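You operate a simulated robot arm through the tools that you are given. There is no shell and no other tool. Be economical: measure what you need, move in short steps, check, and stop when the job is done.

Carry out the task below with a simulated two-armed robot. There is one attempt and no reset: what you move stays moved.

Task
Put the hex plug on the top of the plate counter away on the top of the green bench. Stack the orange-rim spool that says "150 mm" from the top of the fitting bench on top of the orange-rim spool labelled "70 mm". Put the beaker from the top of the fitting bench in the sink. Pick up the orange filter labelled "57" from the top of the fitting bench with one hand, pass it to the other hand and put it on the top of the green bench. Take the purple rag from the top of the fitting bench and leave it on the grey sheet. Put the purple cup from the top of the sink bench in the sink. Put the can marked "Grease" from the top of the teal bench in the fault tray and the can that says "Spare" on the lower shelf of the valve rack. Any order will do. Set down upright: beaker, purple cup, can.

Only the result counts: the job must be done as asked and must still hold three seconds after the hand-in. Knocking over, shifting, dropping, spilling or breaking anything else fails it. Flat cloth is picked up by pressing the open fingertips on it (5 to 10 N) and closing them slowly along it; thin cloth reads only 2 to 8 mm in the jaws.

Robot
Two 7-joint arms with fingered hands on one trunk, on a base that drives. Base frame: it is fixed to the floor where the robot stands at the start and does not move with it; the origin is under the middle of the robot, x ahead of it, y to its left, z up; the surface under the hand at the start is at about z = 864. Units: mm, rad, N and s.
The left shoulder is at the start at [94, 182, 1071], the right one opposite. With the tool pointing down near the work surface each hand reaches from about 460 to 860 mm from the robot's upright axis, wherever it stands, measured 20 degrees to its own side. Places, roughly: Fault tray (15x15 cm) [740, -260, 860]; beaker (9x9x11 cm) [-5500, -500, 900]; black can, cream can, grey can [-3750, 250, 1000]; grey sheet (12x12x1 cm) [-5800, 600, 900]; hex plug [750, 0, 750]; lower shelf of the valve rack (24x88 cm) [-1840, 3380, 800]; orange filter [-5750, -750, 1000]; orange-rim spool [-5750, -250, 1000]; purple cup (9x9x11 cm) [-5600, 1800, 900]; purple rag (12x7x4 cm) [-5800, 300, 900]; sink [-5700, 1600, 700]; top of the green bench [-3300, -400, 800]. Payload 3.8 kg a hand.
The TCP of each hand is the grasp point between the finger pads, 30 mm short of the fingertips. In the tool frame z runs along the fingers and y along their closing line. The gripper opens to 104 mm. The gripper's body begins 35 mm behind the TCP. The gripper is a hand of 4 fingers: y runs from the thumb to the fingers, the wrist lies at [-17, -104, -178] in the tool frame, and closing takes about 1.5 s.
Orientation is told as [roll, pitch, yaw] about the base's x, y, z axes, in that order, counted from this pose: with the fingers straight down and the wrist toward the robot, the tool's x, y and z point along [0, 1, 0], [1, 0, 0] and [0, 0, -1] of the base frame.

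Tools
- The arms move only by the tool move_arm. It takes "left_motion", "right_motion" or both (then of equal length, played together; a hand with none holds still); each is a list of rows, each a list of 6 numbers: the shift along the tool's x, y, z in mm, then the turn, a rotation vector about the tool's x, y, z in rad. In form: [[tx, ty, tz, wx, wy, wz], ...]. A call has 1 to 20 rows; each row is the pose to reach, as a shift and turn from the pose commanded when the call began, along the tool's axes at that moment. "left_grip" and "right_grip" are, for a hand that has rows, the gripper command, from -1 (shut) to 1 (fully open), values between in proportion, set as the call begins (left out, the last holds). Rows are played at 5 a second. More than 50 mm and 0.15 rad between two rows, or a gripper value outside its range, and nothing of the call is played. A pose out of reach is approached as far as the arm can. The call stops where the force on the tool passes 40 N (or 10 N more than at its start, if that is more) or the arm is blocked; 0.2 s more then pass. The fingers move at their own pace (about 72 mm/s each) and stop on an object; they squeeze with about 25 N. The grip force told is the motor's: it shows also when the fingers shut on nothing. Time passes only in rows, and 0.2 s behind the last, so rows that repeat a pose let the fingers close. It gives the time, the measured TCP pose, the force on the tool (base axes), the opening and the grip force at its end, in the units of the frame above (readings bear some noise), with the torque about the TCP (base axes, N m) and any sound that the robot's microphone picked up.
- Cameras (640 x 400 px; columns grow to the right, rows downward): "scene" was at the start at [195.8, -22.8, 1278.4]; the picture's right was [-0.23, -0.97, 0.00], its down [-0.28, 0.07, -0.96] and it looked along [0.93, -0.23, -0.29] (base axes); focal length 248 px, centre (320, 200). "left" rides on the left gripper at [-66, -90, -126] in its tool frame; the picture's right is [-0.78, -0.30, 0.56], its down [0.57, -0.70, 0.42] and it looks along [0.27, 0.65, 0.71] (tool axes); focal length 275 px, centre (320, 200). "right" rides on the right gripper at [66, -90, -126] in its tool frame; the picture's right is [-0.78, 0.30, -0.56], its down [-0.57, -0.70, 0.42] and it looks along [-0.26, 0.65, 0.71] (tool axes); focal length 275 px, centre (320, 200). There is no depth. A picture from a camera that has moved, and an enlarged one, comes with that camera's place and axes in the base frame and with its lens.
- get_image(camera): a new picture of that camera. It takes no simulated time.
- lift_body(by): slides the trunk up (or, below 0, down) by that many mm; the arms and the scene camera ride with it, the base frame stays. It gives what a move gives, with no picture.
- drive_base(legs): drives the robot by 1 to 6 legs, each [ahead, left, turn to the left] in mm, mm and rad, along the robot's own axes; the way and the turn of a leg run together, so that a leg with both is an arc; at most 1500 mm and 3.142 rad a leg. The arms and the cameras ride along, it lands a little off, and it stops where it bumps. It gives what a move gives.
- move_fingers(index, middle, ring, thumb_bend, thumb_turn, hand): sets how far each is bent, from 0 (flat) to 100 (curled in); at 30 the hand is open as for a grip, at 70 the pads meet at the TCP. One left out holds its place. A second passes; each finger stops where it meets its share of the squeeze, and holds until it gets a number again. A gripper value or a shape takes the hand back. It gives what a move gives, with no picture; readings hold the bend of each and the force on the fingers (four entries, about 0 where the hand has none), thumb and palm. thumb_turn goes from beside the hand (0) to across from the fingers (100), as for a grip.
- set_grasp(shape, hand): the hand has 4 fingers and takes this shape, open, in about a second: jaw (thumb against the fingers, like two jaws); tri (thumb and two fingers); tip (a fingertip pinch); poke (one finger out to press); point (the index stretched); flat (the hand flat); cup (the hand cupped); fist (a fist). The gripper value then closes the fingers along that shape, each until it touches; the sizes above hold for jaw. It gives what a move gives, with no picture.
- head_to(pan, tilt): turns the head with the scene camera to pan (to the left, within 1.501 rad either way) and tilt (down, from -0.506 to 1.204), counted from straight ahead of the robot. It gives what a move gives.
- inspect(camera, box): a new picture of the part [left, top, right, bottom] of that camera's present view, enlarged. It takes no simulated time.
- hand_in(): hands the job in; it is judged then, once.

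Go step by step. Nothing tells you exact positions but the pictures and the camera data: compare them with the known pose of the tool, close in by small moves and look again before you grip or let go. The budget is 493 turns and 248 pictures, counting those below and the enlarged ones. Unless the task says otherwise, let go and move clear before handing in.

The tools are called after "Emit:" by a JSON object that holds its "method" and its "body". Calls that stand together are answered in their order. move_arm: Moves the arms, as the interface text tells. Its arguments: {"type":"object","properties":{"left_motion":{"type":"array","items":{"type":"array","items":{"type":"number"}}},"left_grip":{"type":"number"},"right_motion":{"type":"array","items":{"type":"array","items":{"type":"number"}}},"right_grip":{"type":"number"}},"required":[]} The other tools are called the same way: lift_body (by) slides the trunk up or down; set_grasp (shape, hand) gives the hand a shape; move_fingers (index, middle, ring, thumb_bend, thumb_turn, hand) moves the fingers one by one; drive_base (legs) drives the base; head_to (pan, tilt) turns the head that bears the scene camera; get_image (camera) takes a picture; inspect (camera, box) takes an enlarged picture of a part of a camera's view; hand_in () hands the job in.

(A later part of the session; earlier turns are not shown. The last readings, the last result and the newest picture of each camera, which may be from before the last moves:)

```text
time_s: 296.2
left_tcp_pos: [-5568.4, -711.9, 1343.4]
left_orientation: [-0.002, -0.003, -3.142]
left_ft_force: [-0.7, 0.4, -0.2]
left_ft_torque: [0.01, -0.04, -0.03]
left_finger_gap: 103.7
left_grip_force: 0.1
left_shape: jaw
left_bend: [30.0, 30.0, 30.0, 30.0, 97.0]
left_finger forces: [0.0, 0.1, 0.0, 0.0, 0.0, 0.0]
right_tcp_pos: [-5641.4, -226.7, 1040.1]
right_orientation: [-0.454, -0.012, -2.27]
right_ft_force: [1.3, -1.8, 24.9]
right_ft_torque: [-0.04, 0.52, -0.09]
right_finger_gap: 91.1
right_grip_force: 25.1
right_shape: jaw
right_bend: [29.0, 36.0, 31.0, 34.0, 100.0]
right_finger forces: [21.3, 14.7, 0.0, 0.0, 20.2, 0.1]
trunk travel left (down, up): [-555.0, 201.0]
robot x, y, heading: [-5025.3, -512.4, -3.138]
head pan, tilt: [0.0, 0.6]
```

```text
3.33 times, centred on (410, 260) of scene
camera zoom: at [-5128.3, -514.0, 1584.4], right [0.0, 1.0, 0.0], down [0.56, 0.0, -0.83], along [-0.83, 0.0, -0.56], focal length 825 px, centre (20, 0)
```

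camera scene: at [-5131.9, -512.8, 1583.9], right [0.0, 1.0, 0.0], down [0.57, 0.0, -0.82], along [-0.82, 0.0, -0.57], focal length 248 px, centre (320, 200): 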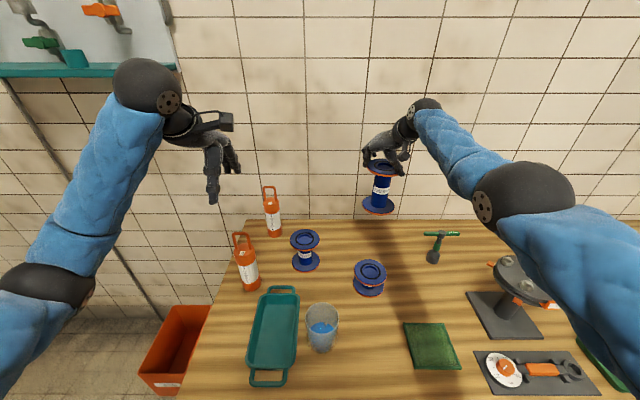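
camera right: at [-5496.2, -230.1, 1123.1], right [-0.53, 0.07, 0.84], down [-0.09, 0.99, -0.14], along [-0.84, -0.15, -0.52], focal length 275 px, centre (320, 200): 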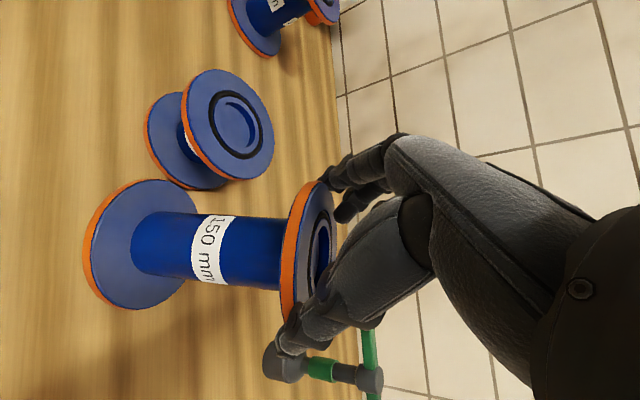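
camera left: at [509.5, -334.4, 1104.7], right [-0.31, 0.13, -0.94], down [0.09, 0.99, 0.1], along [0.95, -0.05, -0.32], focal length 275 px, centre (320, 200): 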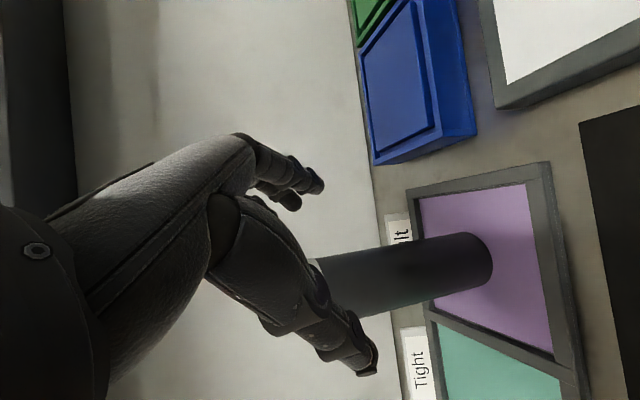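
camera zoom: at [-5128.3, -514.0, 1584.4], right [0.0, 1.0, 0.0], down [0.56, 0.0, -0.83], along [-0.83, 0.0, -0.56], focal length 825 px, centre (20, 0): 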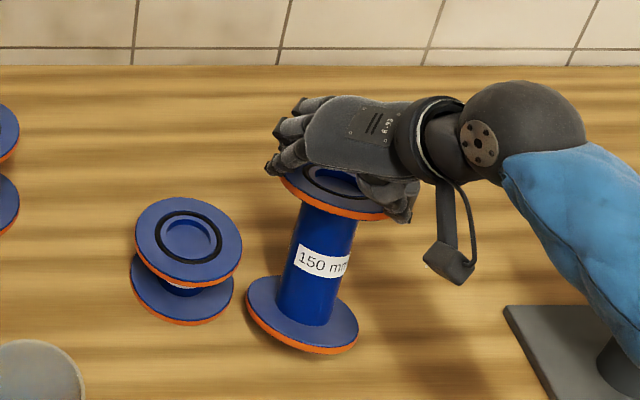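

Emit:
{"method": "move_arm", "body": {"right_motion": [[-6, 0, -13, 0, 0, 0], [-6, 0, -13, 0, -0.1, 0], [-6, 0, -13, 0, -0.2, 0], [-6, 0, -13, 0, -0.29, 0], [-6, 0, -13, 0, -0.29, 0]]}}

Emit:
{"method": "get_image", "body": {"camera": "right"}}

Emit:
{"method": "inspect", "body": {"camera": "scene", "box": [330, 200, 490, 320]}}

```text
time_s: 297.4
left_tcp_pos: [-5571.3, -712.2, 1341.4]
left_orientation: [0.001, 0.001, -3.142]
left_ft_force: [-0.2, -0.1, 0.2]
left_ft_torque: [-0.03, -0.01, -0.01]
left_finger_gap: 103.8
left_grip_force: 0.1
left_shape: jaw
left_bend: [30.0, 30.0, 30.0, 30.0, 97.0]
left_finger forces: [0.0, 0.1, 0.0, 0.1, 0.1, 0.0]
right_tcp_pos: [-5639.9, -226.2, 1047.5]
right_orientation: [-0.731, -0.001, -2.268]
right_ft_force: [-0.4, 0.2, -3.5]
right_ft_torque: [-0.08, -0.07, 0.0]
right_finger_gap: 90.6
right_grip_force: 25.6
right_shape: jaw
right_bend: [29.0, 38.0, 31.0, 34.0, 99.0]
right_finger forces: [18.5, 0.1, 0.0, 0.0, 18.5, 0.0]
trunk travel left (down, up): [-555.0, 201.0]
robot x, y, heading: [-5024.5, -511.5, -3.139]
head pan, tilt: [0.0, 0.6]
```

```text
116 pictures are left
camera right: at [-5480.9, -241.3, 1096.2], right [-0.35, -0.1, 0.93], down [-0.09, 0.99, 0.07], along [-0.93, -0.06, -0.35], focal length 275 px, centre (320, 200)
```

right: 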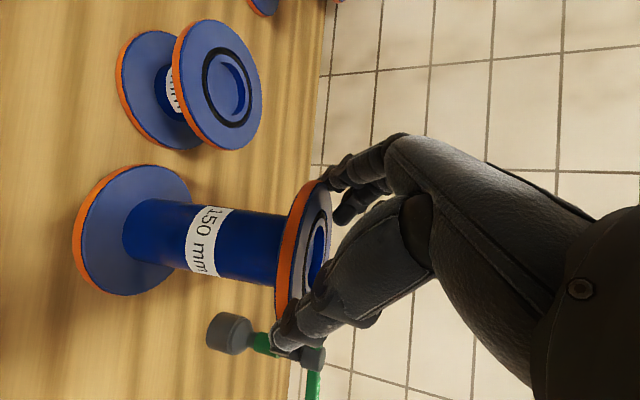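

```text
3.33 times, centred on (410, 260) of scene
camera zoom: at [-5131.8, -512.2, 1583.9], right [0.0, 1.0, 0.0], down [0.57, 0.0, -0.82], along [-0.82, 0.0, -0.57], focal length 825 px, centre (20, 0)
```

zoom: 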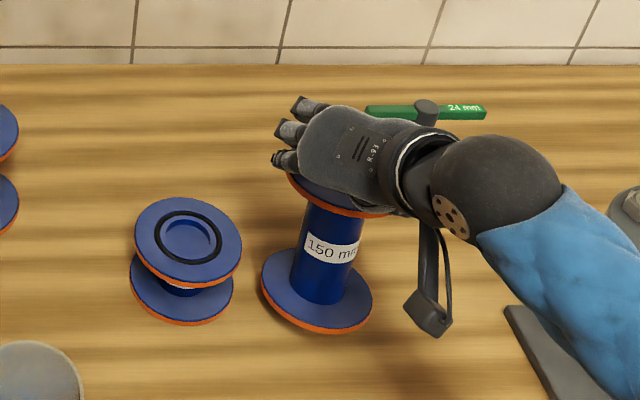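

Emit:
{"method": "move_arm", "body": {"right_motion": [[3, 0, 3.5, 0, 0, 0], [6, 0, 7, 0, 0, 0], [8, 0, 9, 0, 0, 0], [10, 0, 11, 0, 0, 0], [11.5, 0, 12.7, 0, 0, 0], [12.5, 0, 14, 0, 0, 0]]}}

Emit:
{"method": "get_image", "body": {"camera": "right"}}

Emit:
{"method": "inspect", "body": {"camera": "scene", "box": [330, 200, 490, 320]}}

```text
time_s: 298.9
left_tcp_pos: [-5569.8, -712.8, 1342.3]
left_orientation: [0.001, -0.002, -3.14]
left_ft_force: [-0.1, 0.0, 0.1]
left_ft_torque: [0.04, -0.03, -0.01]
left_finger_gap: 103.6
left_grip_force: 0.0
left_shape: jaw
left_bend: [30.0, 30.0, 30.0, 30.0, 97.0]
left_finger forces: [0.0, 0.1, 0.0, 0.1, 0.0, 0.0]
right_tcp_pos: [-5641.0, -226.4, 1032.3]
right_orientation: [-0.736, -0.007, -2.269]
right_ft_force: [3.4, -0.6, 7.4]
right_ft_torque: [-0.08, 0.02, 0.02]
right_finger_gap: 90.7
right_grip_force: 24.7
right_shape: jaw
right_bend: [29.0, 38.0, 31.0, 34.0, 100.0]
right_finger forces: [19.3, 0.2, 0.1, 0.0, 19.5, 0.0]
trunk travel left (down, up): [-555.0, 201.0]
robot x, y, heading: [-5023.2, -514.4, -3.138]
head pan, tilt: [0.0, 0.6]
```

```text
114 pictures are left
camera right: at [-5481.2, -242.3, 1079.8], right [-0.34, -0.09, 0.94], down [-0.09, 0.99, 0.07], along [-0.94, -0.06, -0.35], focal length 275 px, centre (320, 200)
```

right: 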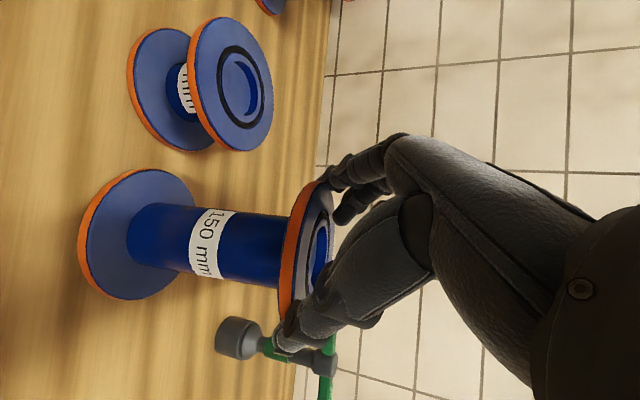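

```text
3.33 times, centred on (410, 260) of scene
camera zoom: at [-5129.7, -513.1, 1584.2], right [0.0, 1.0, 0.0], down [0.56, 0.0, -0.83], along [-0.83, 0.0, -0.56], focal length 825 px, centre (20, 0)
```

zoom: 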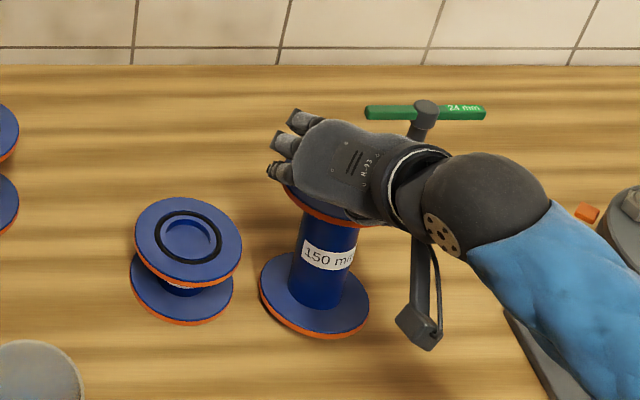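

Emit:
{"method": "move_arm", "body": {"right_motion": [[1.3, 0, 1.5, 0, 0, 0], [2.6, 0, 3, 0, 0, 0], [4, 0, 4.4, 0, 0, 0], [4, 0, 4.4, 0, 0, 0]]}}

Emit:
{"method": "inspect", "body": {"camera": "right", "box": [60, 140, 380, 360]}}

```text
time_s: 299.9
left_tcp_pos: [-5568.0, -713.5, 1343.4]
left_orientation: [-0.002, -0.001, -3.141]
left_ft_force: [-0.5, 0.0, 0.3]
left_ft_torque: [0.0, 0.0, 0.01]
left_finger_gap: 103.7
left_grip_force: 0.1
left_shape: jaw
left_bend: [30.0, 30.0, 30.0, 30.0, 97.0]
left_finger forces: [0.1, 0.0, 0.0, 0.0, 0.0, 0.1]
right_tcp_pos: [-5639.9, -228.1, 1029.0]
right_orientation: [-0.743, -0.012, -2.268]
right_ft_force: [6.4, -3.3, 29.2]
right_ft_torque: [-0.3, 0.75, 0.05]
right_finger_gap: 90.5
right_grip_force: 24.2
right_shape: jaw
right_bend: [28.0, 36.0, 31.0, 34.0, 100.0]
right_finger forces: [21.8, 15.5, 0.1, 0.1, 21.0, 0.0]
trunk travel left (down, up): [-555.0, 201.0]
robot x, y, heading: [-5026.3, -514.0, -3.142]
head pan, tilt: [0.0, 0.6]
```

```text
1.82 times, centred on (220, 250) of right
camera zoom: at [-5479.3, -243.6, 1076.7], right [-0.33, -0.09, 0.94], down [-0.09, 0.99, 0.07], along [-0.94, -0.07, -0.34], focal length 500 px, centre (502, 109)
```

zoom: 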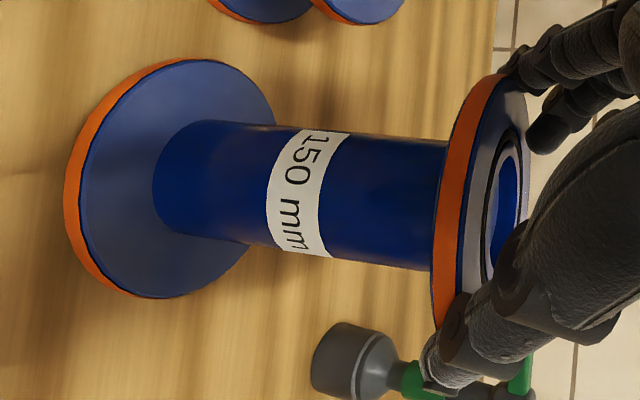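

Emit:
{"method": "move_arm", "body": {"right_motion": [[-2, 0, -2.2, 0, 0, 0], [-2.6, 0, -3, 0, 0, 0]]}}

Emit:
{"method": "move_fingers", "body": {"hand": "right", "index": 22, "middle": 22, "ring": 22, "thumb_bend": 22}}

Emit:
{"method": "get_image", "body": {"camera": "right"}}

Emit:
{"method": "inspect", "body": {"camera": "scene", "box": [330, 200, 490, 320]}}

```text
time_s: 300.4
left_tcp_pos: [-5568.2, -712.4, 1343.5]
left_orientation: [-0.002, -0.001, -3.143]
left_ft_force: [-0.5, -0.8, 0.2]
left_ft_torque: [-0.02, 0.0, -0.01]
left_finger_gap: 103.7
left_grip_force: 0.0
left_shape: jaw
left_bend: [30.0, 30.0, 30.0, 30.0, 97.0]
left_finger forces: [0.0, 0.1, 0.0, 0.1, 0.0, 0.0]
right_tcp_pos: [-5638.3, -228.2, 1029.5]
right_orientation: [-0.738, -0.009, -2.267]
right_ft_force: [4.6, -3.5, 21.4]
right_ft_torque: [-0.38, 0.66, 0.2]
right_finger_gap: 90.5
right_grip_force: 24.5
right_shape: jaw
right_bend: [28.0, 36.0, 31.0, 34.0, 100.0]
right_finger forces: [21.8, 12.6, 0.1, 0.0, 19.5, 0.0]
trunk travel left (down, up): [-555.0, 201.0]
robot x, y, heading: [-5025.0, -509.9, -3.141]
head pan, tilt: [0.0, 0.6]
```

```text
time_s: 301.4
left_tcp_pos: [-5570.4, -711.4, 1342.3]
left_orientation: [-0.001, -0.001, -3.142]
left_ft_force: [0.5, 0.2, -0.5]
left_ft_torque: [0.0, -0.04, -0.01]
left_finger_gap: 103.8
left_grip_force: 0.0
left_shape: jaw
left_bend: [30.0, 30.0, 30.0, 30.0, 97.0]
left_finger forces: [0.1, 0.1, 0.1, 0.0, 0.0, 0.0]
right_tcp_pos: [-5640.1, -224.6, 1026.0]
right_orientation: [-0.733, -0.002, -2.269]
right_ft_force: [0.5, 0.5, 0.8]
right_ft_torque: [0.0, -0.02, 0.03]
right_finger_gap: 122.4
right_grip_force: 0.1
right_shape: fingers
right_bend: [22.0, 22.0, 22.0, 22.0, 100.0]
right_finger forces: [0.1, 0.0, 0.0, 0.0, 0.0, 0.0]
trunk travel left (down, up): [-555.0, 201.0]
robot x, y, heading: [-5024.9, -510.5, -3.14]
head pan, tilt: [0.0, 0.6]
```

```text
111 pictures are left
camera right: at [-5480.6, -241.4, 1076.1], right [-0.35, -0.09, 0.93], down [-0.09, 0.99, 0.07], along [-0.93, -0.06, -0.35], focal length 275 px, centre (320, 200)
```

right: 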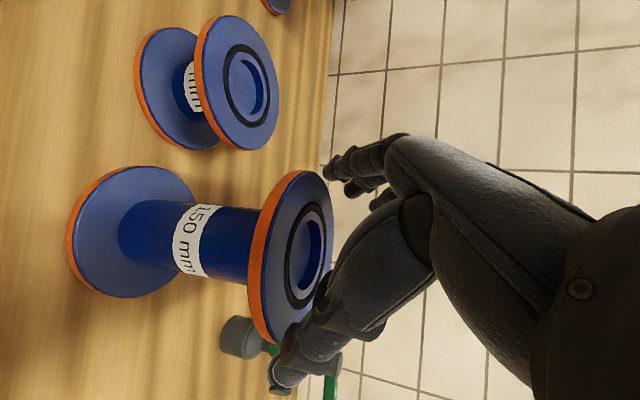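

```text
3.33 times, centred on (410, 260) of scene
camera zoom: at [-5131.0, -512.6, 1583.9], right [0.0, 1.0, 0.0], down [0.56, 0.0, -0.83], along [-0.83, 0.0, -0.56], focal length 825 px, centre (20, 0)
```

zoom: 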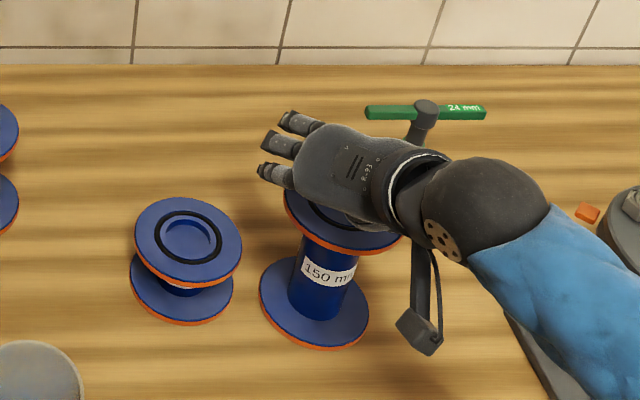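

Spool stands upright in open space. Now I'll back off and take it by the 50 mm core with a nearly horizontal hand instead.

Emit:
{"method": "move_arm", "body": {"right_motion": [[-13, 0, -15, 0, 0, 0], [-40, 0, -45, 0, 0, 0], [-60, 0, -67, 0, 0, 0], [-47, -20, -100, 0, 0, 0], [-33, -40, -135, 0, 0, 0]]}}

Emit:
{"method": "get_image", "body": {"camera": "scene"}}

Emit:
{"method": "inspect", "body": {"camera": "scene", "box": [340, 210, 440, 310]}}

Emit:
{"method": "get_image", "body": {"camera": "right"}}

```text
time_s: 302.6
left_tcp_pos: [-5571.6, -710.1, 1342.0]
left_orientation: [-0.001, 0.0, -3.142]
left_ft_force: [0.3, -0.1, -0.4]
left_ft_torque: [-0.01, 0.01, 0.01]
left_finger_gap: 103.7
left_grip_force: 0.1
left_shape: jaw
left_bend: [30.0, 30.0, 30.0, 30.0, 97.0]
left_finger forces: [0.0, 0.1, 0.0, 0.0, 0.0, 0.0]
right_tcp_pos: [-5564.7, -239.0, 1148.8]
right_orientation: [-0.735, -0.002, -2.27]
right_ft_force: [-0.1, -0.3, 1.0]
right_ft_torque: [-0.03, 0.01, -0.02]
right_finger_gap: 122.3
right_grip_force: 0.1
right_shape: fingers
right_bend: [22.0, 22.0, 22.0, 22.0, 100.0]
right_finger forces: [0.0, 0.0, 0.0, 0.0, 0.0, 0.0]
trunk travel left (down, up): [-555.0, 201.0]
robot x, y, heading: [-5024.1, -510.2, -3.138]
head pan, tilt: [0.0, 0.6]
```

```text
109 pictures are left
camera scene: at [-5130.6, -512.5, 1584.0], right [0.0, 1.0, 0.0], down [0.56, 0.0, -0.83], along [-0.83, 0.0, -0.56], focal length 248 px, centre (320, 200)
```

scene: 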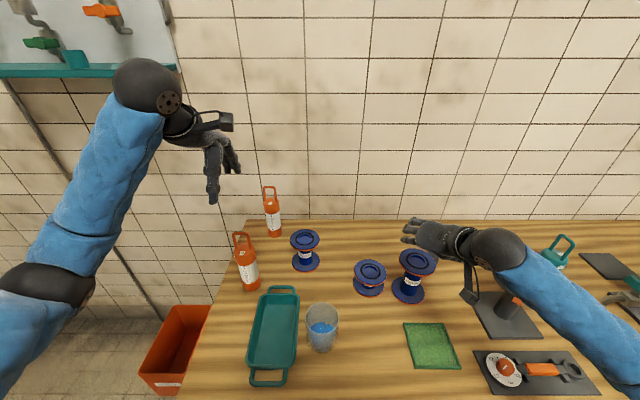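

```text
4.00 times, centred on (390, 260) of scene
camera zoom: at [-5130.6, -512.5, 1584.0], right [0.0, 1.0, 0.0], down [0.56, 0.0, -0.83], along [-0.83, 0.0, -0.56], focal length 990 px, centre (40, -40)
```

zoom: 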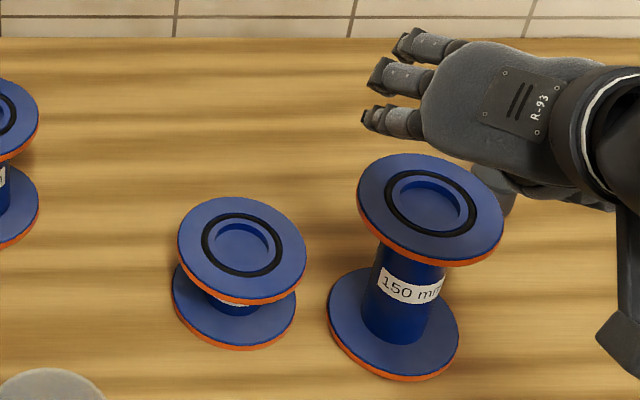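

```text
107 pictures are left
camera right: at [-5404.0, -254.6, 1197.9], right [-0.34, -0.09, 0.93], down [-0.09, 0.99, 0.07], along [-0.93, -0.06, -0.35], focal length 275 px, centre (320, 200)
```

right: 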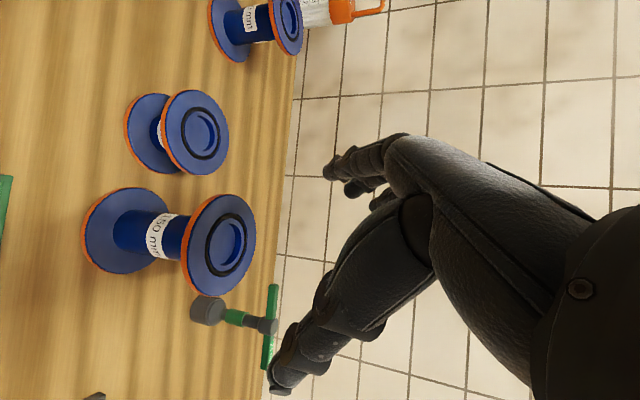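

Emit:
{"method": "move_arm", "body": {"right_motion": [[32, -6, 4, -0.059, 0, -0.065], [65, -11, 8, -0.117, 0, -0.13], [98, -17, 12, -0.176, 0, -0.195], [130, -22, 16, -0.2345, 0, -0.26], [130, -22, 16, -0.2345, 0, -0.26]]}}

Emit:
{"method": "move_arm", "body": {"right_motion": [[0, 0, 0, 0, -0.115, 0], [0, 0, 0, 0, -0.23, 0], [0, 0, 0, 0, -0.345, 0], [0, 0, 0, 0, -0.46, 0], [0, 0, 0, 0, -0.574, 0], [0, 0, 0, 0, -0.574, 0]]}}

Emit:
{"method": "move_fingers", "body": {"hand": "right", "index": 38, "middle": 38, "ring": 38, "thumb_bend": 38}}

Emit:
{"method": "get_image", "body": {"camera": "scene"}}

Emit:
{"method": "get_image", "body": {"camera": "right"}}

```text
time_s: 303.9
left_tcp_pos: [-5570.8, -710.7, 1341.9]
left_orientation: [-0.001, 0.002, -3.142]
left_ft_force: [-0.8, 0.8, 0.5]
left_ft_torque: [0.0, 0.0, 0.0]
left_finger_gap: 103.7
left_grip_force: 0.0
left_shape: jaw
left_bend: [30.0, 30.0, 30.0, 30.0, 97.0]
left_finger forces: [0.0, 0.0, 0.0, 0.0, 0.0, 0.0]
right_tcp_pos: [-5485.4, -276.8, 1050.0]
right_orientation: [-0.735, 0.0, -1.92]
right_ft_force: [0.3, 0.1, 0.4]
right_ft_torque: [-0.01, 0.03, 0.02]
right_finger_gap: 122.6
right_grip_force: 0.0
right_shape: fingers
right_bend: [22.0, 22.0, 22.0, 22.0, 100.0]
right_finger forces: [0.0, 0.1, 0.0, 0.1, 0.0, 0.0]
trunk travel left (down, up): [-555.0, 201.0]
robot x, y, heading: [-5026.5, -511.5, -3.14]
head pan, tilt: [0.0, 0.6]
```

```text
time_s: 305.2
left_tcp_pos: [-5570.8, -709.7, 1343.3]
left_orientation: [0.0, 0.002, -3.141]
left_ft_force: [-0.6, 0.3, 0.0]
left_ft_torque: [-0.02, 0.02, 0.04]
left_finger_gap: 103.4
left_grip_force: 0.1
left_shape: jaw
left_bend: [30.0, 30.0, 30.0, 30.0, 97.0]
left_finger forces: [0.0, 0.0, 0.1, 0.0, 0.1, 0.1]
right_tcp_pos: [-5485.4, -276.6, 1050.4]
right_orientation: [-1.309, -0.001, -1.922]
right_ft_force: [-0.5, 1.0, -0.9]
right_ft_torque: [-0.02, 0.0, -0.02]
right_finger_gap: 122.5
right_grip_force: 0.1
right_shape: fingers
right_bend: [22.0, 22.0, 22.0, 22.0, 100.0]
right_finger forces: [0.0, 0.0, 0.0, 0.1, 0.1, 0.0]
trunk travel left (down, up): [-555.0, 201.0]
robot x, y, heading: [-5024.9, -509.1, -3.144]
head pan, tilt: [0.0, 0.6]
```

```text
time_s: 306.2
left_tcp_pos: [-5570.9, -710.6, 1342.1]
left_orientation: [-0.001, 0.001, -3.141]
left_ft_force: [-0.3, -0.7, 0.1]
left_ft_torque: [0.0, -0.01, 0.02]
left_finger_gap: 103.7
left_grip_force: 0.0
left_shape: jaw
left_bend: [30.0, 30.0, 30.0, 30.0, 97.0]
left_finger forces: [0.0, 0.0, 0.0, 0.1, 0.0, 0.0]
right_tcp_pos: [-5484.0, -275.7, 1050.8]
right_orientation: [-1.309, -0.002, -1.92]
right_ft_force: [0.0, 0.0, 0.6]
right_ft_torque: [0.01, 0.0, -0.03]
right_finger_gap: 85.2
right_grip_force: 0.0
right_shape: fingers
right_bend: [38.0, 38.0, 38.0, 38.0, 100.0]
right_finger forces: [0.0, 0.0, 0.0, 0.0, 0.0, 0.0]
trunk travel left (down, up): [-555.0, 201.0]
robot x, y, heading: [-5027.0, -513.2, -3.141]
head pan, tilt: [0.0, 0.6]
```

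```text
106 pictures are left
camera scene: at [-5131.3, -512.4, 1583.9], right [0.0, 1.0, 0.0], down [0.57, 0.0, -0.82], along [-0.82, 0.0, -0.57], focal length 248 px, centre (320, 200)
```

scene: 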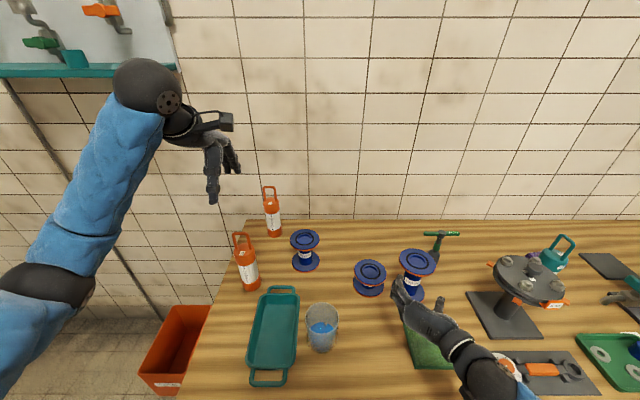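

```text
105 pictures are left
camera right: at [-5324.1, -237.9, 1019.6], right [0.22, -0.39, 0.89], down [-0.29, 0.85, 0.44], along [-0.93, -0.35, 0.07], focal length 275 px, centre (320, 200)
```

right: 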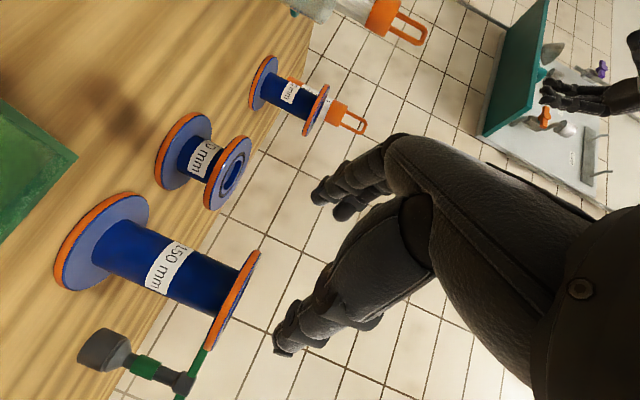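

Emit:
{"method": "move_arm", "body": {"right_motion": [[36, 0, 9.6, 0, 0, 0], [72, 0, 19, 0, 0, 0], [105, 0, 28, 0, 0, 0], [105, 0, 28, 0, 0, 0]]}}

Emit:
{"method": "get_image", "body": {"camera": "right"}}

Emit:
{"method": "inspect", "body": {"camera": "scene", "box": [340, 220, 500, 340]}}

```text
time_s: 307.2
left_tcp_pos: [-5572.1, -711.5, 1341.9]
left_orientation: [-0.001, -0.001, -3.141]
left_ft_force: [-0.3, 0.3, 0.8]
left_ft_torque: [0.0, -0.01, -0.02]
left_finger_gap: 103.8
left_grip_force: 0.2
left_shape: jaw
left_bend: [30.0, 30.0, 30.0, 30.0, 97.0]
left_finger forces: [0.1, 0.1, 0.0, 0.1, 0.0, 0.1]
right_tcp_pos: [-5483.2, -275.7, 940.4]
right_orientation: [-1.308, -0.003, -1.917]
right_ft_force: [-0.8, -0.3, 0.6]
right_ft_torque: [-0.02, -0.03, 0.02]
right_finger_gap: 85.1
right_grip_force: 0.0
right_shape: fingers
right_bend: [38.0, 38.0, 38.0, 38.0, 100.0]
right_finger forces: [0.0, 0.1, 0.0, 0.0, 0.0, 0.0]
trunk travel left (down, up): [-555.0, 201.0]
robot x, y, heading: [-5028.4, -512.5, -3.141]
head pan, tilt: [0.0, 0.6]
```

```text
104 pictures are left
camera right: at [-5323.3, -237.6, 909.6], right [0.22, -0.39, 0.89], down [-0.29, 0.85, 0.44], along [-0.93, -0.35, 0.07], focal length 275 px, centre (320, 200)
```

right: 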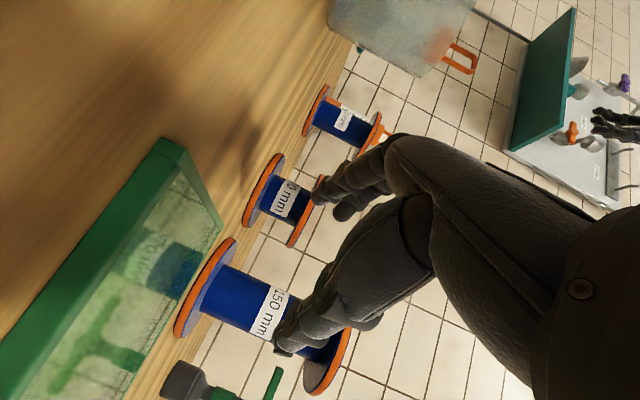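

```text
3.33 times, centred on (420, 280) of scene
camera zoom: at [-5131.2, -512.1, 1584.0], right [0.0, 1.0, 0.0], down [0.56, 0.0, -0.83], along [-0.83, 0.0, -0.56], focal length 825 px, centre (-13, -67)
```

zoom: 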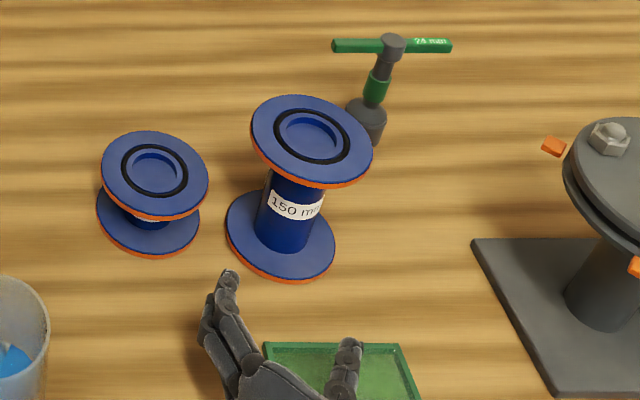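

The wrist camera would graze the green block, so I'll rise, turn the hand to point straight ahead, and approach from there.

Emit:
{"method": "move_arm", "body": {"right_motion": [[-38, 0, -10, 0, 0, 0], [-77, 0, -21, 0, 0, 0], [-78, -20, -19, -0.113, 0, -0.03], [-78, -40, -16, -0.225, 0, -0.061], [-79, -59, -14, -0.338, 0, -0.091], [-79, -59, -14, -0.338, 0, -0.091]]}}

Emit:
{"method": "move_arm", "body": {"right_motion": [[29, 0, 8, 0, 0, 0], [58, 0, 16, 0, 0, 0], [76, 0, 21, 0, 0, 0], [76, 0, 21, 0, 0, 0]]}}

Emit:
{"method": "get_image", "body": {"camera": "right"}}

Emit:
{"method": "get_image", "body": {"camera": "scene"}}

```text
time_s: 308.6
left_tcp_pos: [-5571.2, -710.7, 1342.1]
left_orientation: [-0.001, -0.002, -3.141]
left_ft_force: [0.7, 0.2, -1.1]
left_ft_torque: [-0.02, -0.01, 0.01]
left_finger_gap: 103.6
left_grip_force: 0.1
left_shape: jaw
left_bend: [30.0, 30.0, 30.0, 30.0, 97.0]
left_finger forces: [0.0, 0.1, 0.0, 0.1, 0.0, 0.1]
right_tcp_pos: [-5470.0, -219.4, 1022.0]
right_orientation: [-1.311, 0.0, -1.567]
right_ft_force: [0.7, -0.8, -0.9]
right_ft_torque: [-0.01, -0.02, 0.0]
right_finger_gap: 85.3
right_grip_force: 0.0
right_shape: fingers
right_bend: [38.0, 38.0, 38.0, 38.0, 100.0]
right_finger forces: [0.0, 0.0, 0.1, 0.0, 0.0, 0.0]
trunk travel left (down, up): [-555.0, 201.0]
robot x, y, heading: [-5027.7, -513.0, -3.14]
head pan, tilt: [0.0, 0.6]
```

```text
time_s: 309.6
left_tcp_pos: [-5571.6, -710.7, 1343.1]
left_orientation: [0.0, 0.002, -3.142]
left_ft_force: [0.2, -0.2, 0.5]
left_ft_torque: [0.01, -0.01, -0.01]
left_finger_gap: 103.8
left_grip_force: 0.1
left_shape: jaw
left_bend: [30.0, 30.0, 30.0, 30.0, 97.0]
left_finger forces: [0.0, 0.0, 0.0, 0.1, 0.1, 0.0]
right_tcp_pos: [-5471.4, -217.3, 942.1]
right_orientation: [-1.309, -0.001, -1.569]
right_ft_force: [-0.7, 0.2, 1.4]
right_ft_torque: [0.01, 0.02, 0.02]
right_finger_gap: 85.2
right_grip_force: 0.1
right_shape: fingers
right_bend: [38.0, 38.0, 38.0, 38.0, 100.0]
right_finger forces: [0.0, 0.0, 0.1, 0.1, 0.1, 0.0]
trunk travel left (down, up): [-555.0, 201.0]
robot x, y, heading: [-5025.5, -513.3, -3.141]
head pan, tilt: [0.0, 0.6]
```

```text
102 pictures are left
camera right: at [-5333.6, -127.2, 911.5], right [0.34, -0.29, 0.89], down [-0.56, 0.7, 0.44], along [-0.76, -0.65, 0.07], focal length 275 px, centre (320, 200)
```

right: 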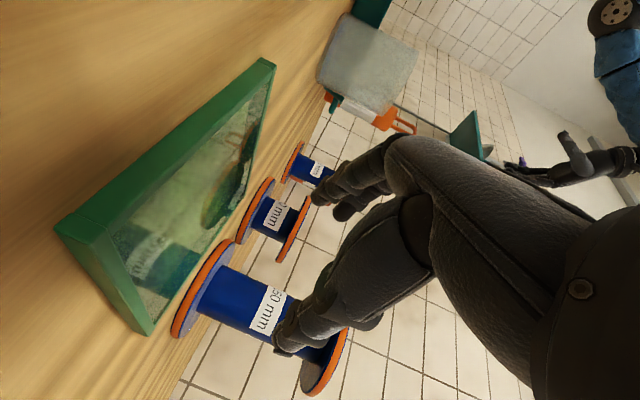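

```text
101 pictures are left
camera scene: at [-5131.2, -512.4, 1584.0], right [0.0, 1.0, 0.0], down [0.56, 0.0, -0.83], along [-0.83, 0.0, -0.56], focal length 248 px, centre (320, 200)
```

scene: 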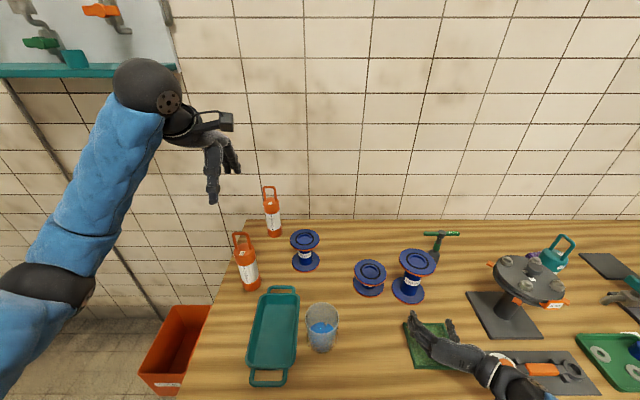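

Emit:
{"method": "move_arm", "body": {"right_motion": [[-9, 0, 36, 0, 0, 0], [-19, 0, 72, 0, 0, 0], [-26, 0, 101, 0, 0, 0], [-26, 0, 101, 0, 0, 0]]}}

Emit:
{"method": "get_image", "body": {"camera": "right"}}

Emit:
{"method": "inspect", "body": {"camera": "scene", "box": [350, 220, 510, 340]}}

```text
time_s: 310.6
left_tcp_pos: [-5570.1, -710.7, 1342.9]
left_orientation: [0.001, 0.0, -3.14]
left_ft_force: [-0.2, -0.6, -0.3]
left_ft_torque: [0.02, -0.03, 0.01]
left_finger_gap: 103.5
left_grip_force: 0.0
left_shape: jaw
left_bend: [30.0, 30.0, 30.0, 30.0, 97.0]
left_finger forces: [0.0, 0.0, 0.1, 0.0, 0.1, 0.1]
right_tcp_pos: [-5575.8, -218.7, 941.0]
right_orientation: [-1.309, -0.004, -1.57]
right_ft_force: [0.6, 0.1, -0.2]
right_ft_torque: [0.0, -0.04, -0.01]
right_finger_gap: 84.8
right_grip_force: 0.0
right_shape: fingers
right_bend: [38.0, 38.0, 38.0, 38.0, 100.0]
right_finger forces: [0.0, 0.1, 0.0, 0.0, 0.0, 0.1]
trunk travel left (down, up): [-555.0, 201.0]
robot x, y, heading: [-5029.5, -511.3, -3.14]
head pan, tilt: [0.0, 0.6]
```

```text
100 pictures are left
camera right: at [-5437.8, -127.6, 910.7], right [0.34, -0.29, 0.89], down [-0.56, 0.7, 0.44], along [-0.76, -0.65, 0.07], focal length 275 px, centre (320, 200)
```

right: 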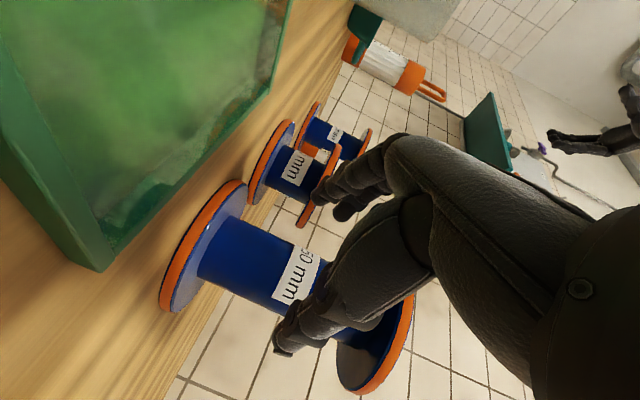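

```text
3.33 times, centred on (430, 280) of scene
camera zoom: at [-5130.6, -512.2, 1584.0], right [0.0, 1.0, 0.0], down [0.56, 0.0, -0.83], along [-0.83, 0.0, -0.56], focal length 825 px, centre (-47, -67)
```

zoom: 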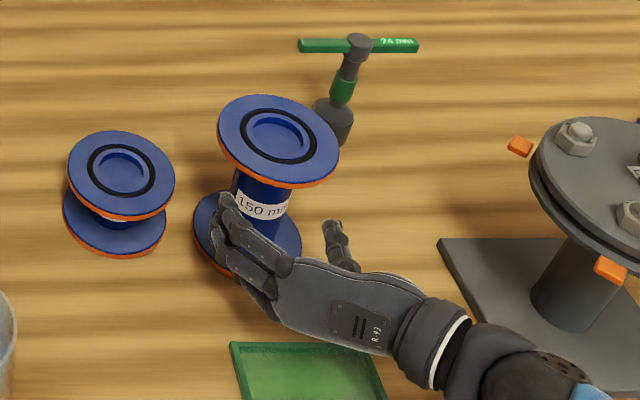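

Emit:
{"method": "move_arm", "body": {"right_motion": [[-4, 0, 16, 0, 0, 0], [-9, 0, 34, 0, 0, 0], [-14, 0, 53, 0, 0, 0], [-14, 0, 53, 0, 0, 0]]}}

Emit:
{"method": "inspect", "body": {"camera": "scene", "box": [350, 220, 510, 340]}}

Emit:
{"method": "get_image", "body": {"camera": "right"}}

```text
time_s: 311.6
left_tcp_pos: [-5570.5, -710.5, 1343.1]
left_orientation: [0.002, -0.001, -3.144]
left_ft_force: [0.4, 0.9, -0.3]
left_ft_torque: [-0.01, -0.02, 0.03]
left_finger_gap: 103.8
left_grip_force: 0.0
left_shape: jaw
left_bend: [30.0, 30.0, 30.0, 30.0, 97.0]
left_finger forces: [0.0, 0.1, 0.0, 0.1, 0.0, 0.0]
right_tcp_pos: [-5630.6, -219.2, 941.7]
right_orientation: [-1.309, -0.003, -1.568]
right_ft_force: [0.2, 0.1, 0.8]
right_ft_torque: [0.0, 0.01, 0.01]
right_finger_gap: 84.9
right_grip_force: 0.1
right_shape: fingers
right_bend: [38.0, 38.0, 38.0, 38.0, 100.0]
right_finger forces: [0.1, 0.1, 0.1, 0.0, 0.0, 0.0]
trunk travel left (down, up): [-555.0, 201.0]
robot x, y, heading: [-5027.6, -513.0, -3.144]
head pan, tilt: [0.0, 0.6]
```

```text
3.33 times, centred on (430, 280) of scene
camera zoom: at [-5130.7, -512.1, 1584.0], right [0.0, 1.0, 0.0], down [0.56, 0.0, -0.83], along [-0.83, 0.0, -0.56], focal length 825 px, centre (-47, -67)
```

zoom: 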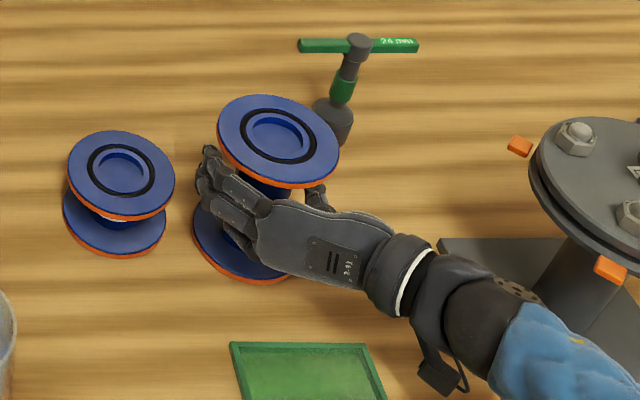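

```text
97 pictures are left
camera right: at [-5493.2, -126.8, 910.5], right [0.34, -0.29, 0.89], down [-0.56, 0.7, 0.44], along [-0.76, -0.65, 0.07], focal length 275 px, centre (320, 200)
```

right: 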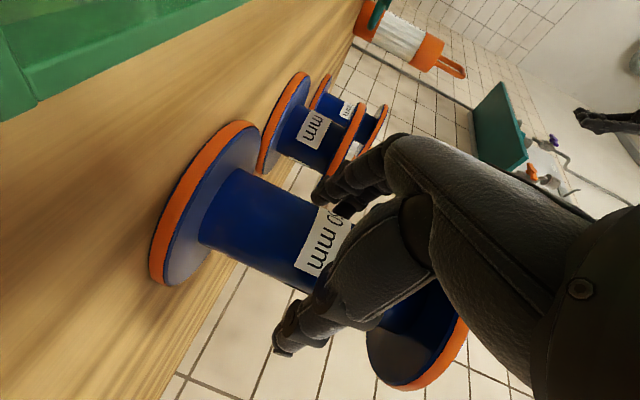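

Emit:
{"method": "move_arm", "body": {"right_motion": [[0, 0, 0, 0, 0, 0], [0, 0, 0, 0, 0, 0], [0, 0, 0, 0, 0, 0], [0, 0, 0, 0, 0, 0], [0, 0, 0, 0, 0, 0], [0, 0, 0, 0, 0, 0], [0, 0, 0, 0, 0, 0], [-5, 0, -1.3, 0, 0, 0], [-15, 0, -4, 0, 0, 0], [-15, 0, -4, 0, 0, 0]], "right_grip": -1}}

Emit:
{"method": "get_image", "body": {"camera": "right"}}

```text
time_s: 313.9
left_tcp_pos: [-5571.5, -711.4, 1342.1]
left_orientation: [-0.001, 0.002, -3.141]
left_ft_force: [-0.8, -0.1, -0.2]
left_ft_torque: [0.02, 0.01, 0.0]
left_finger_gap: 103.5
left_grip_force: 0.1
left_shape: jaw
left_bend: [30.0, 30.0, 30.0, 30.0, 97.0]
left_finger forces: [0.0, 0.1, 0.0, 0.0, 0.1, 0.1]
right_tcp_pos: [-5631.0, -218.0, 956.7]
right_orientation: [-1.309, -0.002, -1.57]
right_ft_force: [0.1, -0.3, -3.5]
right_ft_torque: [0.03, -0.02, 0.04]
right_finger_gap: 42.4
right_grip_force: 25.3
right_shape: jaw
right_bend: [74.0, 49.0, 48.0, 72.0, 99.0]
right_finger forces: [12.4, 6.3, 2.8, 0.0, 23.0, 0.0]
trunk travel left (down, up): [-555.0, 201.0]
robot x, y, heading: [-5026.9, -510.2, -3.14]
head pan, tilt: [0.0, 0.6]
```

```text
96 pictures are left
camera right: at [-5493.2, -127.1, 925.7], right [0.34, -0.29, 0.89], down [-0.56, 0.7, 0.44], along [-0.76, -0.65, 0.07], focal length 275 px, centre (320, 200)
```

right: 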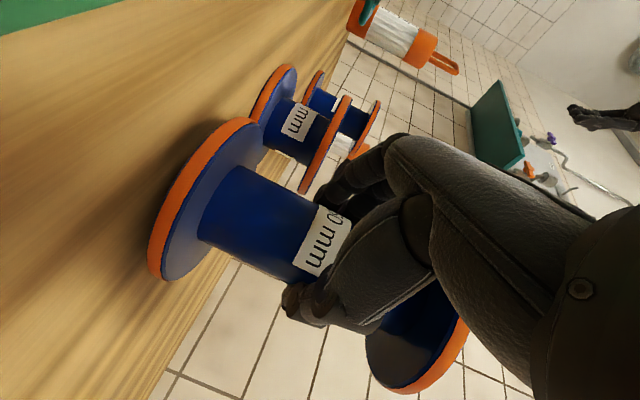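

Emit:
{"method": "move_arm", "body": {"right_motion": [[-28, 0, -7.5, 0, 0, 0], [-56, 0, -15, 0, 0, 0], [-83, 0, -22, 0, 0, 0], [-85, 32, -15.5, 0, 0, 0], [-87, 64, -9, 0, 0, 0], [-88, 96, -2.5, 0, 0, 0], [-90, 128, 4, 0, 0, 0], [-90, 128, 4, 0, 0, 0]]}}

Emit:
{"method": "inspect", "body": {"camera": "scene", "box": [310, 190, 470, 310]}}

Emit:
{"method": "get_image", "body": {"camera": "right"}}

```text
time_s: 315.6
left_tcp_pos: [-5571.3, -710.1, 1343.0]
left_orientation: [-0.001, 0.001, -3.143]
left_ft_force: [-0.5, 0.1, -0.8]
left_ft_torque: [0.0, 0.0, 0.0]
left_finger_gap: 103.8
left_grip_force: 0.1
left_shape: jaw
left_bend: [30.0, 30.0, 30.0, 30.0, 97.0]
left_finger forces: [0.1, 0.0, 0.0, 0.0, 0.1, 0.0]
right_tcp_pos: [-5656.3, -345.9, 1042.4]
right_orientation: [-1.309, -0.003, -1.567]
right_ft_force: [0.3, 0.3, -3.1]
right_ft_torque: [0.01, -0.06, 0.02]
right_finger_gap: 42.8
right_grip_force: 25.0
right_shape: jaw
right_bend: [74.0, 49.0, 48.0, 72.0, 99.0]
right_finger forces: [12.4, 6.4, 2.9, 0.1, 23.2, 0.1]
trunk travel left (down, up): [-555.0, 201.0]
robot x, y, heading: [-5025.0, -510.8, -3.143]
head pan, tilt: [0.0, 0.6]
```

```text
3.33 times, centred on (390, 250) of scene
camera zoom: at [-5131.4, -511.4, 1583.9], right [0.0, 1.0, 0.0], down [0.57, 0.0, -0.82], along [-0.82, 0.0, -0.57], focal length 825 px, centre (87, 33)
```

zoom: 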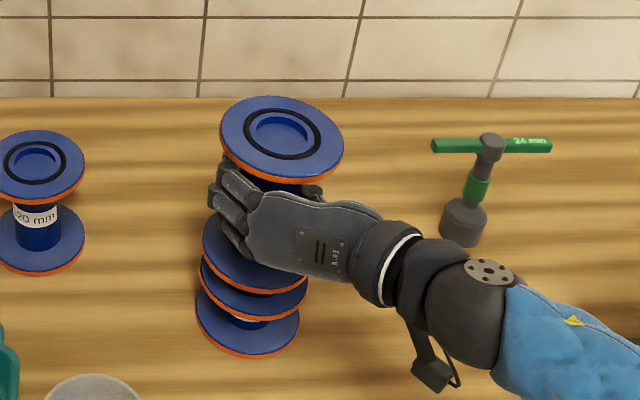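

```text
94 pictures are left
camera right: at [-5519.4, -255.1, 1012.0], right [0.34, -0.29, 0.89], down [-0.56, 0.7, 0.44], along [-0.76, -0.65, 0.07], focal length 275 px, centre (320, 200)
```

right: 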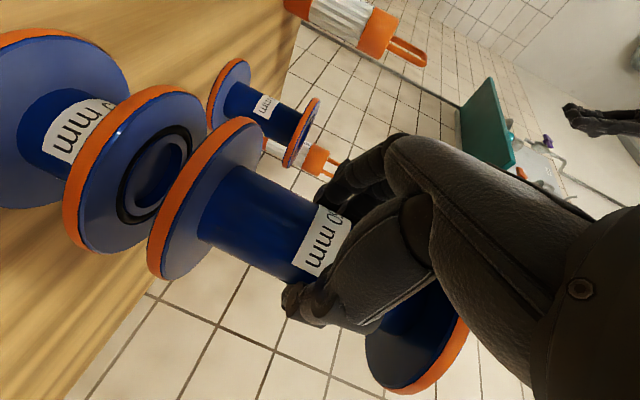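

Aligned within a few mm. Lowering onto the 70 mm spool.

Emit:
{"method": "move_arm", "body": {"right_motion": [[9, -2, 2.5, 0, 0, 0], [17, -2, 4.6, 0, 0, 0], [22, -2, 5.9, 0, 0, 0], [25, -2, 6.7, 0, 0, 0], [27, -2, 7.2, 0, 0, 0]]}}

Emit:
{"method": "get_image", "body": {"camera": "right"}}

```text
time_s: 316.9
left_tcp_pos: [-5571.3, -711.1, 1343.3]
left_orientation: [0.0, 0.001, -3.142]
left_ft_force: [0.3, 0.2, -0.4]
left_ft_torque: [-0.03, 0.0, -0.03]
left_finger_gap: 103.8
left_grip_force: 0.0
left_shape: jaw
left_bend: [30.0, 30.0, 30.0, 30.0, 97.0]
left_finger forces: [0.0, 0.0, 0.0, 0.0, 0.0, 0.1]
right_tcp_pos: [-5657.1, -343.7, 1014.4]
right_orientation: [-1.31, -0.002, -1.568]
right_ft_force: [-0.6, -0.1, -2.7]
right_ft_torque: [0.02, -0.04, -0.02]
right_finger_gap: 42.2
right_grip_force: 25.0
right_shape: jaw
right_bend: [74.0, 49.0, 48.0, 72.0, 99.0]
right_finger forces: [12.5, 6.4, 2.9, 0.1, 23.1, 0.0]
trunk travel left (down, up): [-555.0, 201.0]
robot x, y, heading: [-5028.0, -512.5, -3.14]
head pan, tilt: [0.0, 0.6]
```

```text
93 pictures are left
camera right: at [-5519.7, -253.5, 983.8], right [0.34, -0.29, 0.89], down [-0.56, 0.7, 0.44], along [-0.76, -0.65, 0.07], focal length 275 px, centre (320, 200)
```

right: 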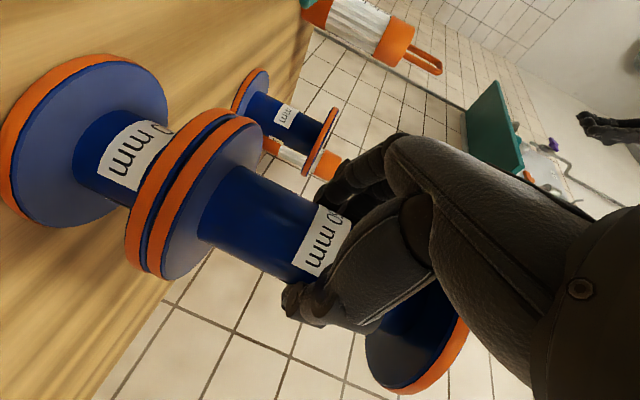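

Nearly touching and parallel. Lowering the last millimetres.

Emit:
{"method": "move_arm", "body": {"right_motion": [[1.5, 0, 0.4, 0, 0, 0], [2.9, 0, 0.8, 0, 0, 0], [4, 0, 1.1, 0, 0, 0], [5, 0, 1.3, 0, 0, 0]]}}

```text
time_s: 317.9
left_tcp_pos: [-5571.6, -712.3, 1342.4]
left_orientation: [0.0, 0.0, -3.141]
left_ft_force: [0.9, -0.5, -0.3]
left_ft_torque: [-0.01, -0.01, 0.03]
left_finger_gap: 103.7
left_grip_force: 0.1
left_shape: jaw
left_bend: [30.0, 30.0, 30.0, 30.0, 97.0]
left_finger forces: [0.0, 0.0, 0.0, 0.0, 0.0, 0.0]
right_tcp_pos: [-5658.2, -346.2, 1010.9]
right_orientation: [-1.31, -0.001, -1.568]
right_ft_force: [-0.5, -1.5, 2.4]
right_ft_torque: [0.06, 0.07, 0.0]
right_finger_gap: 42.6
right_grip_force: 25.0
right_shape: jaw
right_bend: [74.0, 49.0, 47.0, 72.0, 100.0]
right_finger forces: [12.0, 8.0, 3.7, 0.0, 23.6, 0.1]
trunk travel left (down, up): [-555.0, 201.0]
robot x, y, heading: [-5026.8, -516.0, -3.139]
head pan, tilt: [0.0, 0.6]
```

Emit:
{"method": "move_fingers", "body": {"hand": "right", "index": 36, "middle": 36, "ring": 36, "thumb_bend": 36}}

Emit:
{"method": "get_image", "body": {"camera": "right"}}

```text
time_s: 318.9
left_tcp_pos: [-5571.1, -710.2, 1343.4]
left_orientation: [0.001, -0.001, -3.142]
left_ft_force: [0.6, 0.6, 0.7]
left_ft_torque: [0.0, 0.01, -0.02]
left_finger_gap: 103.6
left_grip_force: 0.0
left_shape: jaw
left_bend: [30.0, 30.0, 30.0, 30.0, 97.0]
left_finger forces: [0.1, 0.0, 0.0, 0.0, 0.0, 0.0]
right_tcp_pos: [-5658.0, -344.1, 1009.5]
right_orientation: [-1.309, 0.0, -1.57]
right_ft_force: [0.1, -0.3, -0.8]
right_ft_torque: [-0.01, 0.0, 0.04]
right_finger_gap: 89.1
right_grip_force: 0.0
right_shape: fingers
right_bend: [36.0, 36.0, 36.0, 36.0, 100.0]
right_finger forces: [0.0, 0.0, 0.0, 0.0, 0.0, 0.0]
trunk travel left (down, up): [-555.0, 201.0]
robot x, y, heading: [-5028.6, -510.4, -3.14]
head pan, tilt: [0.0, 0.6]
```

```text
92 pictures are left
camera right: at [-5519.4, -253.3, 978.9], right [0.34, -0.29, 0.89], down [-0.56, 0.7, 0.44], along [-0.76, -0.65, 0.07], focal length 275 px, centre (320, 200)
```

right: 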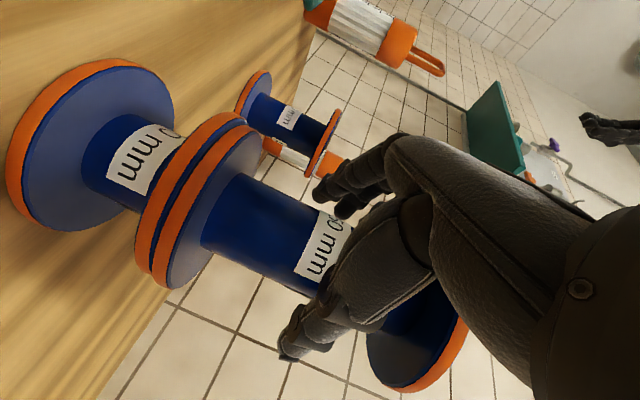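

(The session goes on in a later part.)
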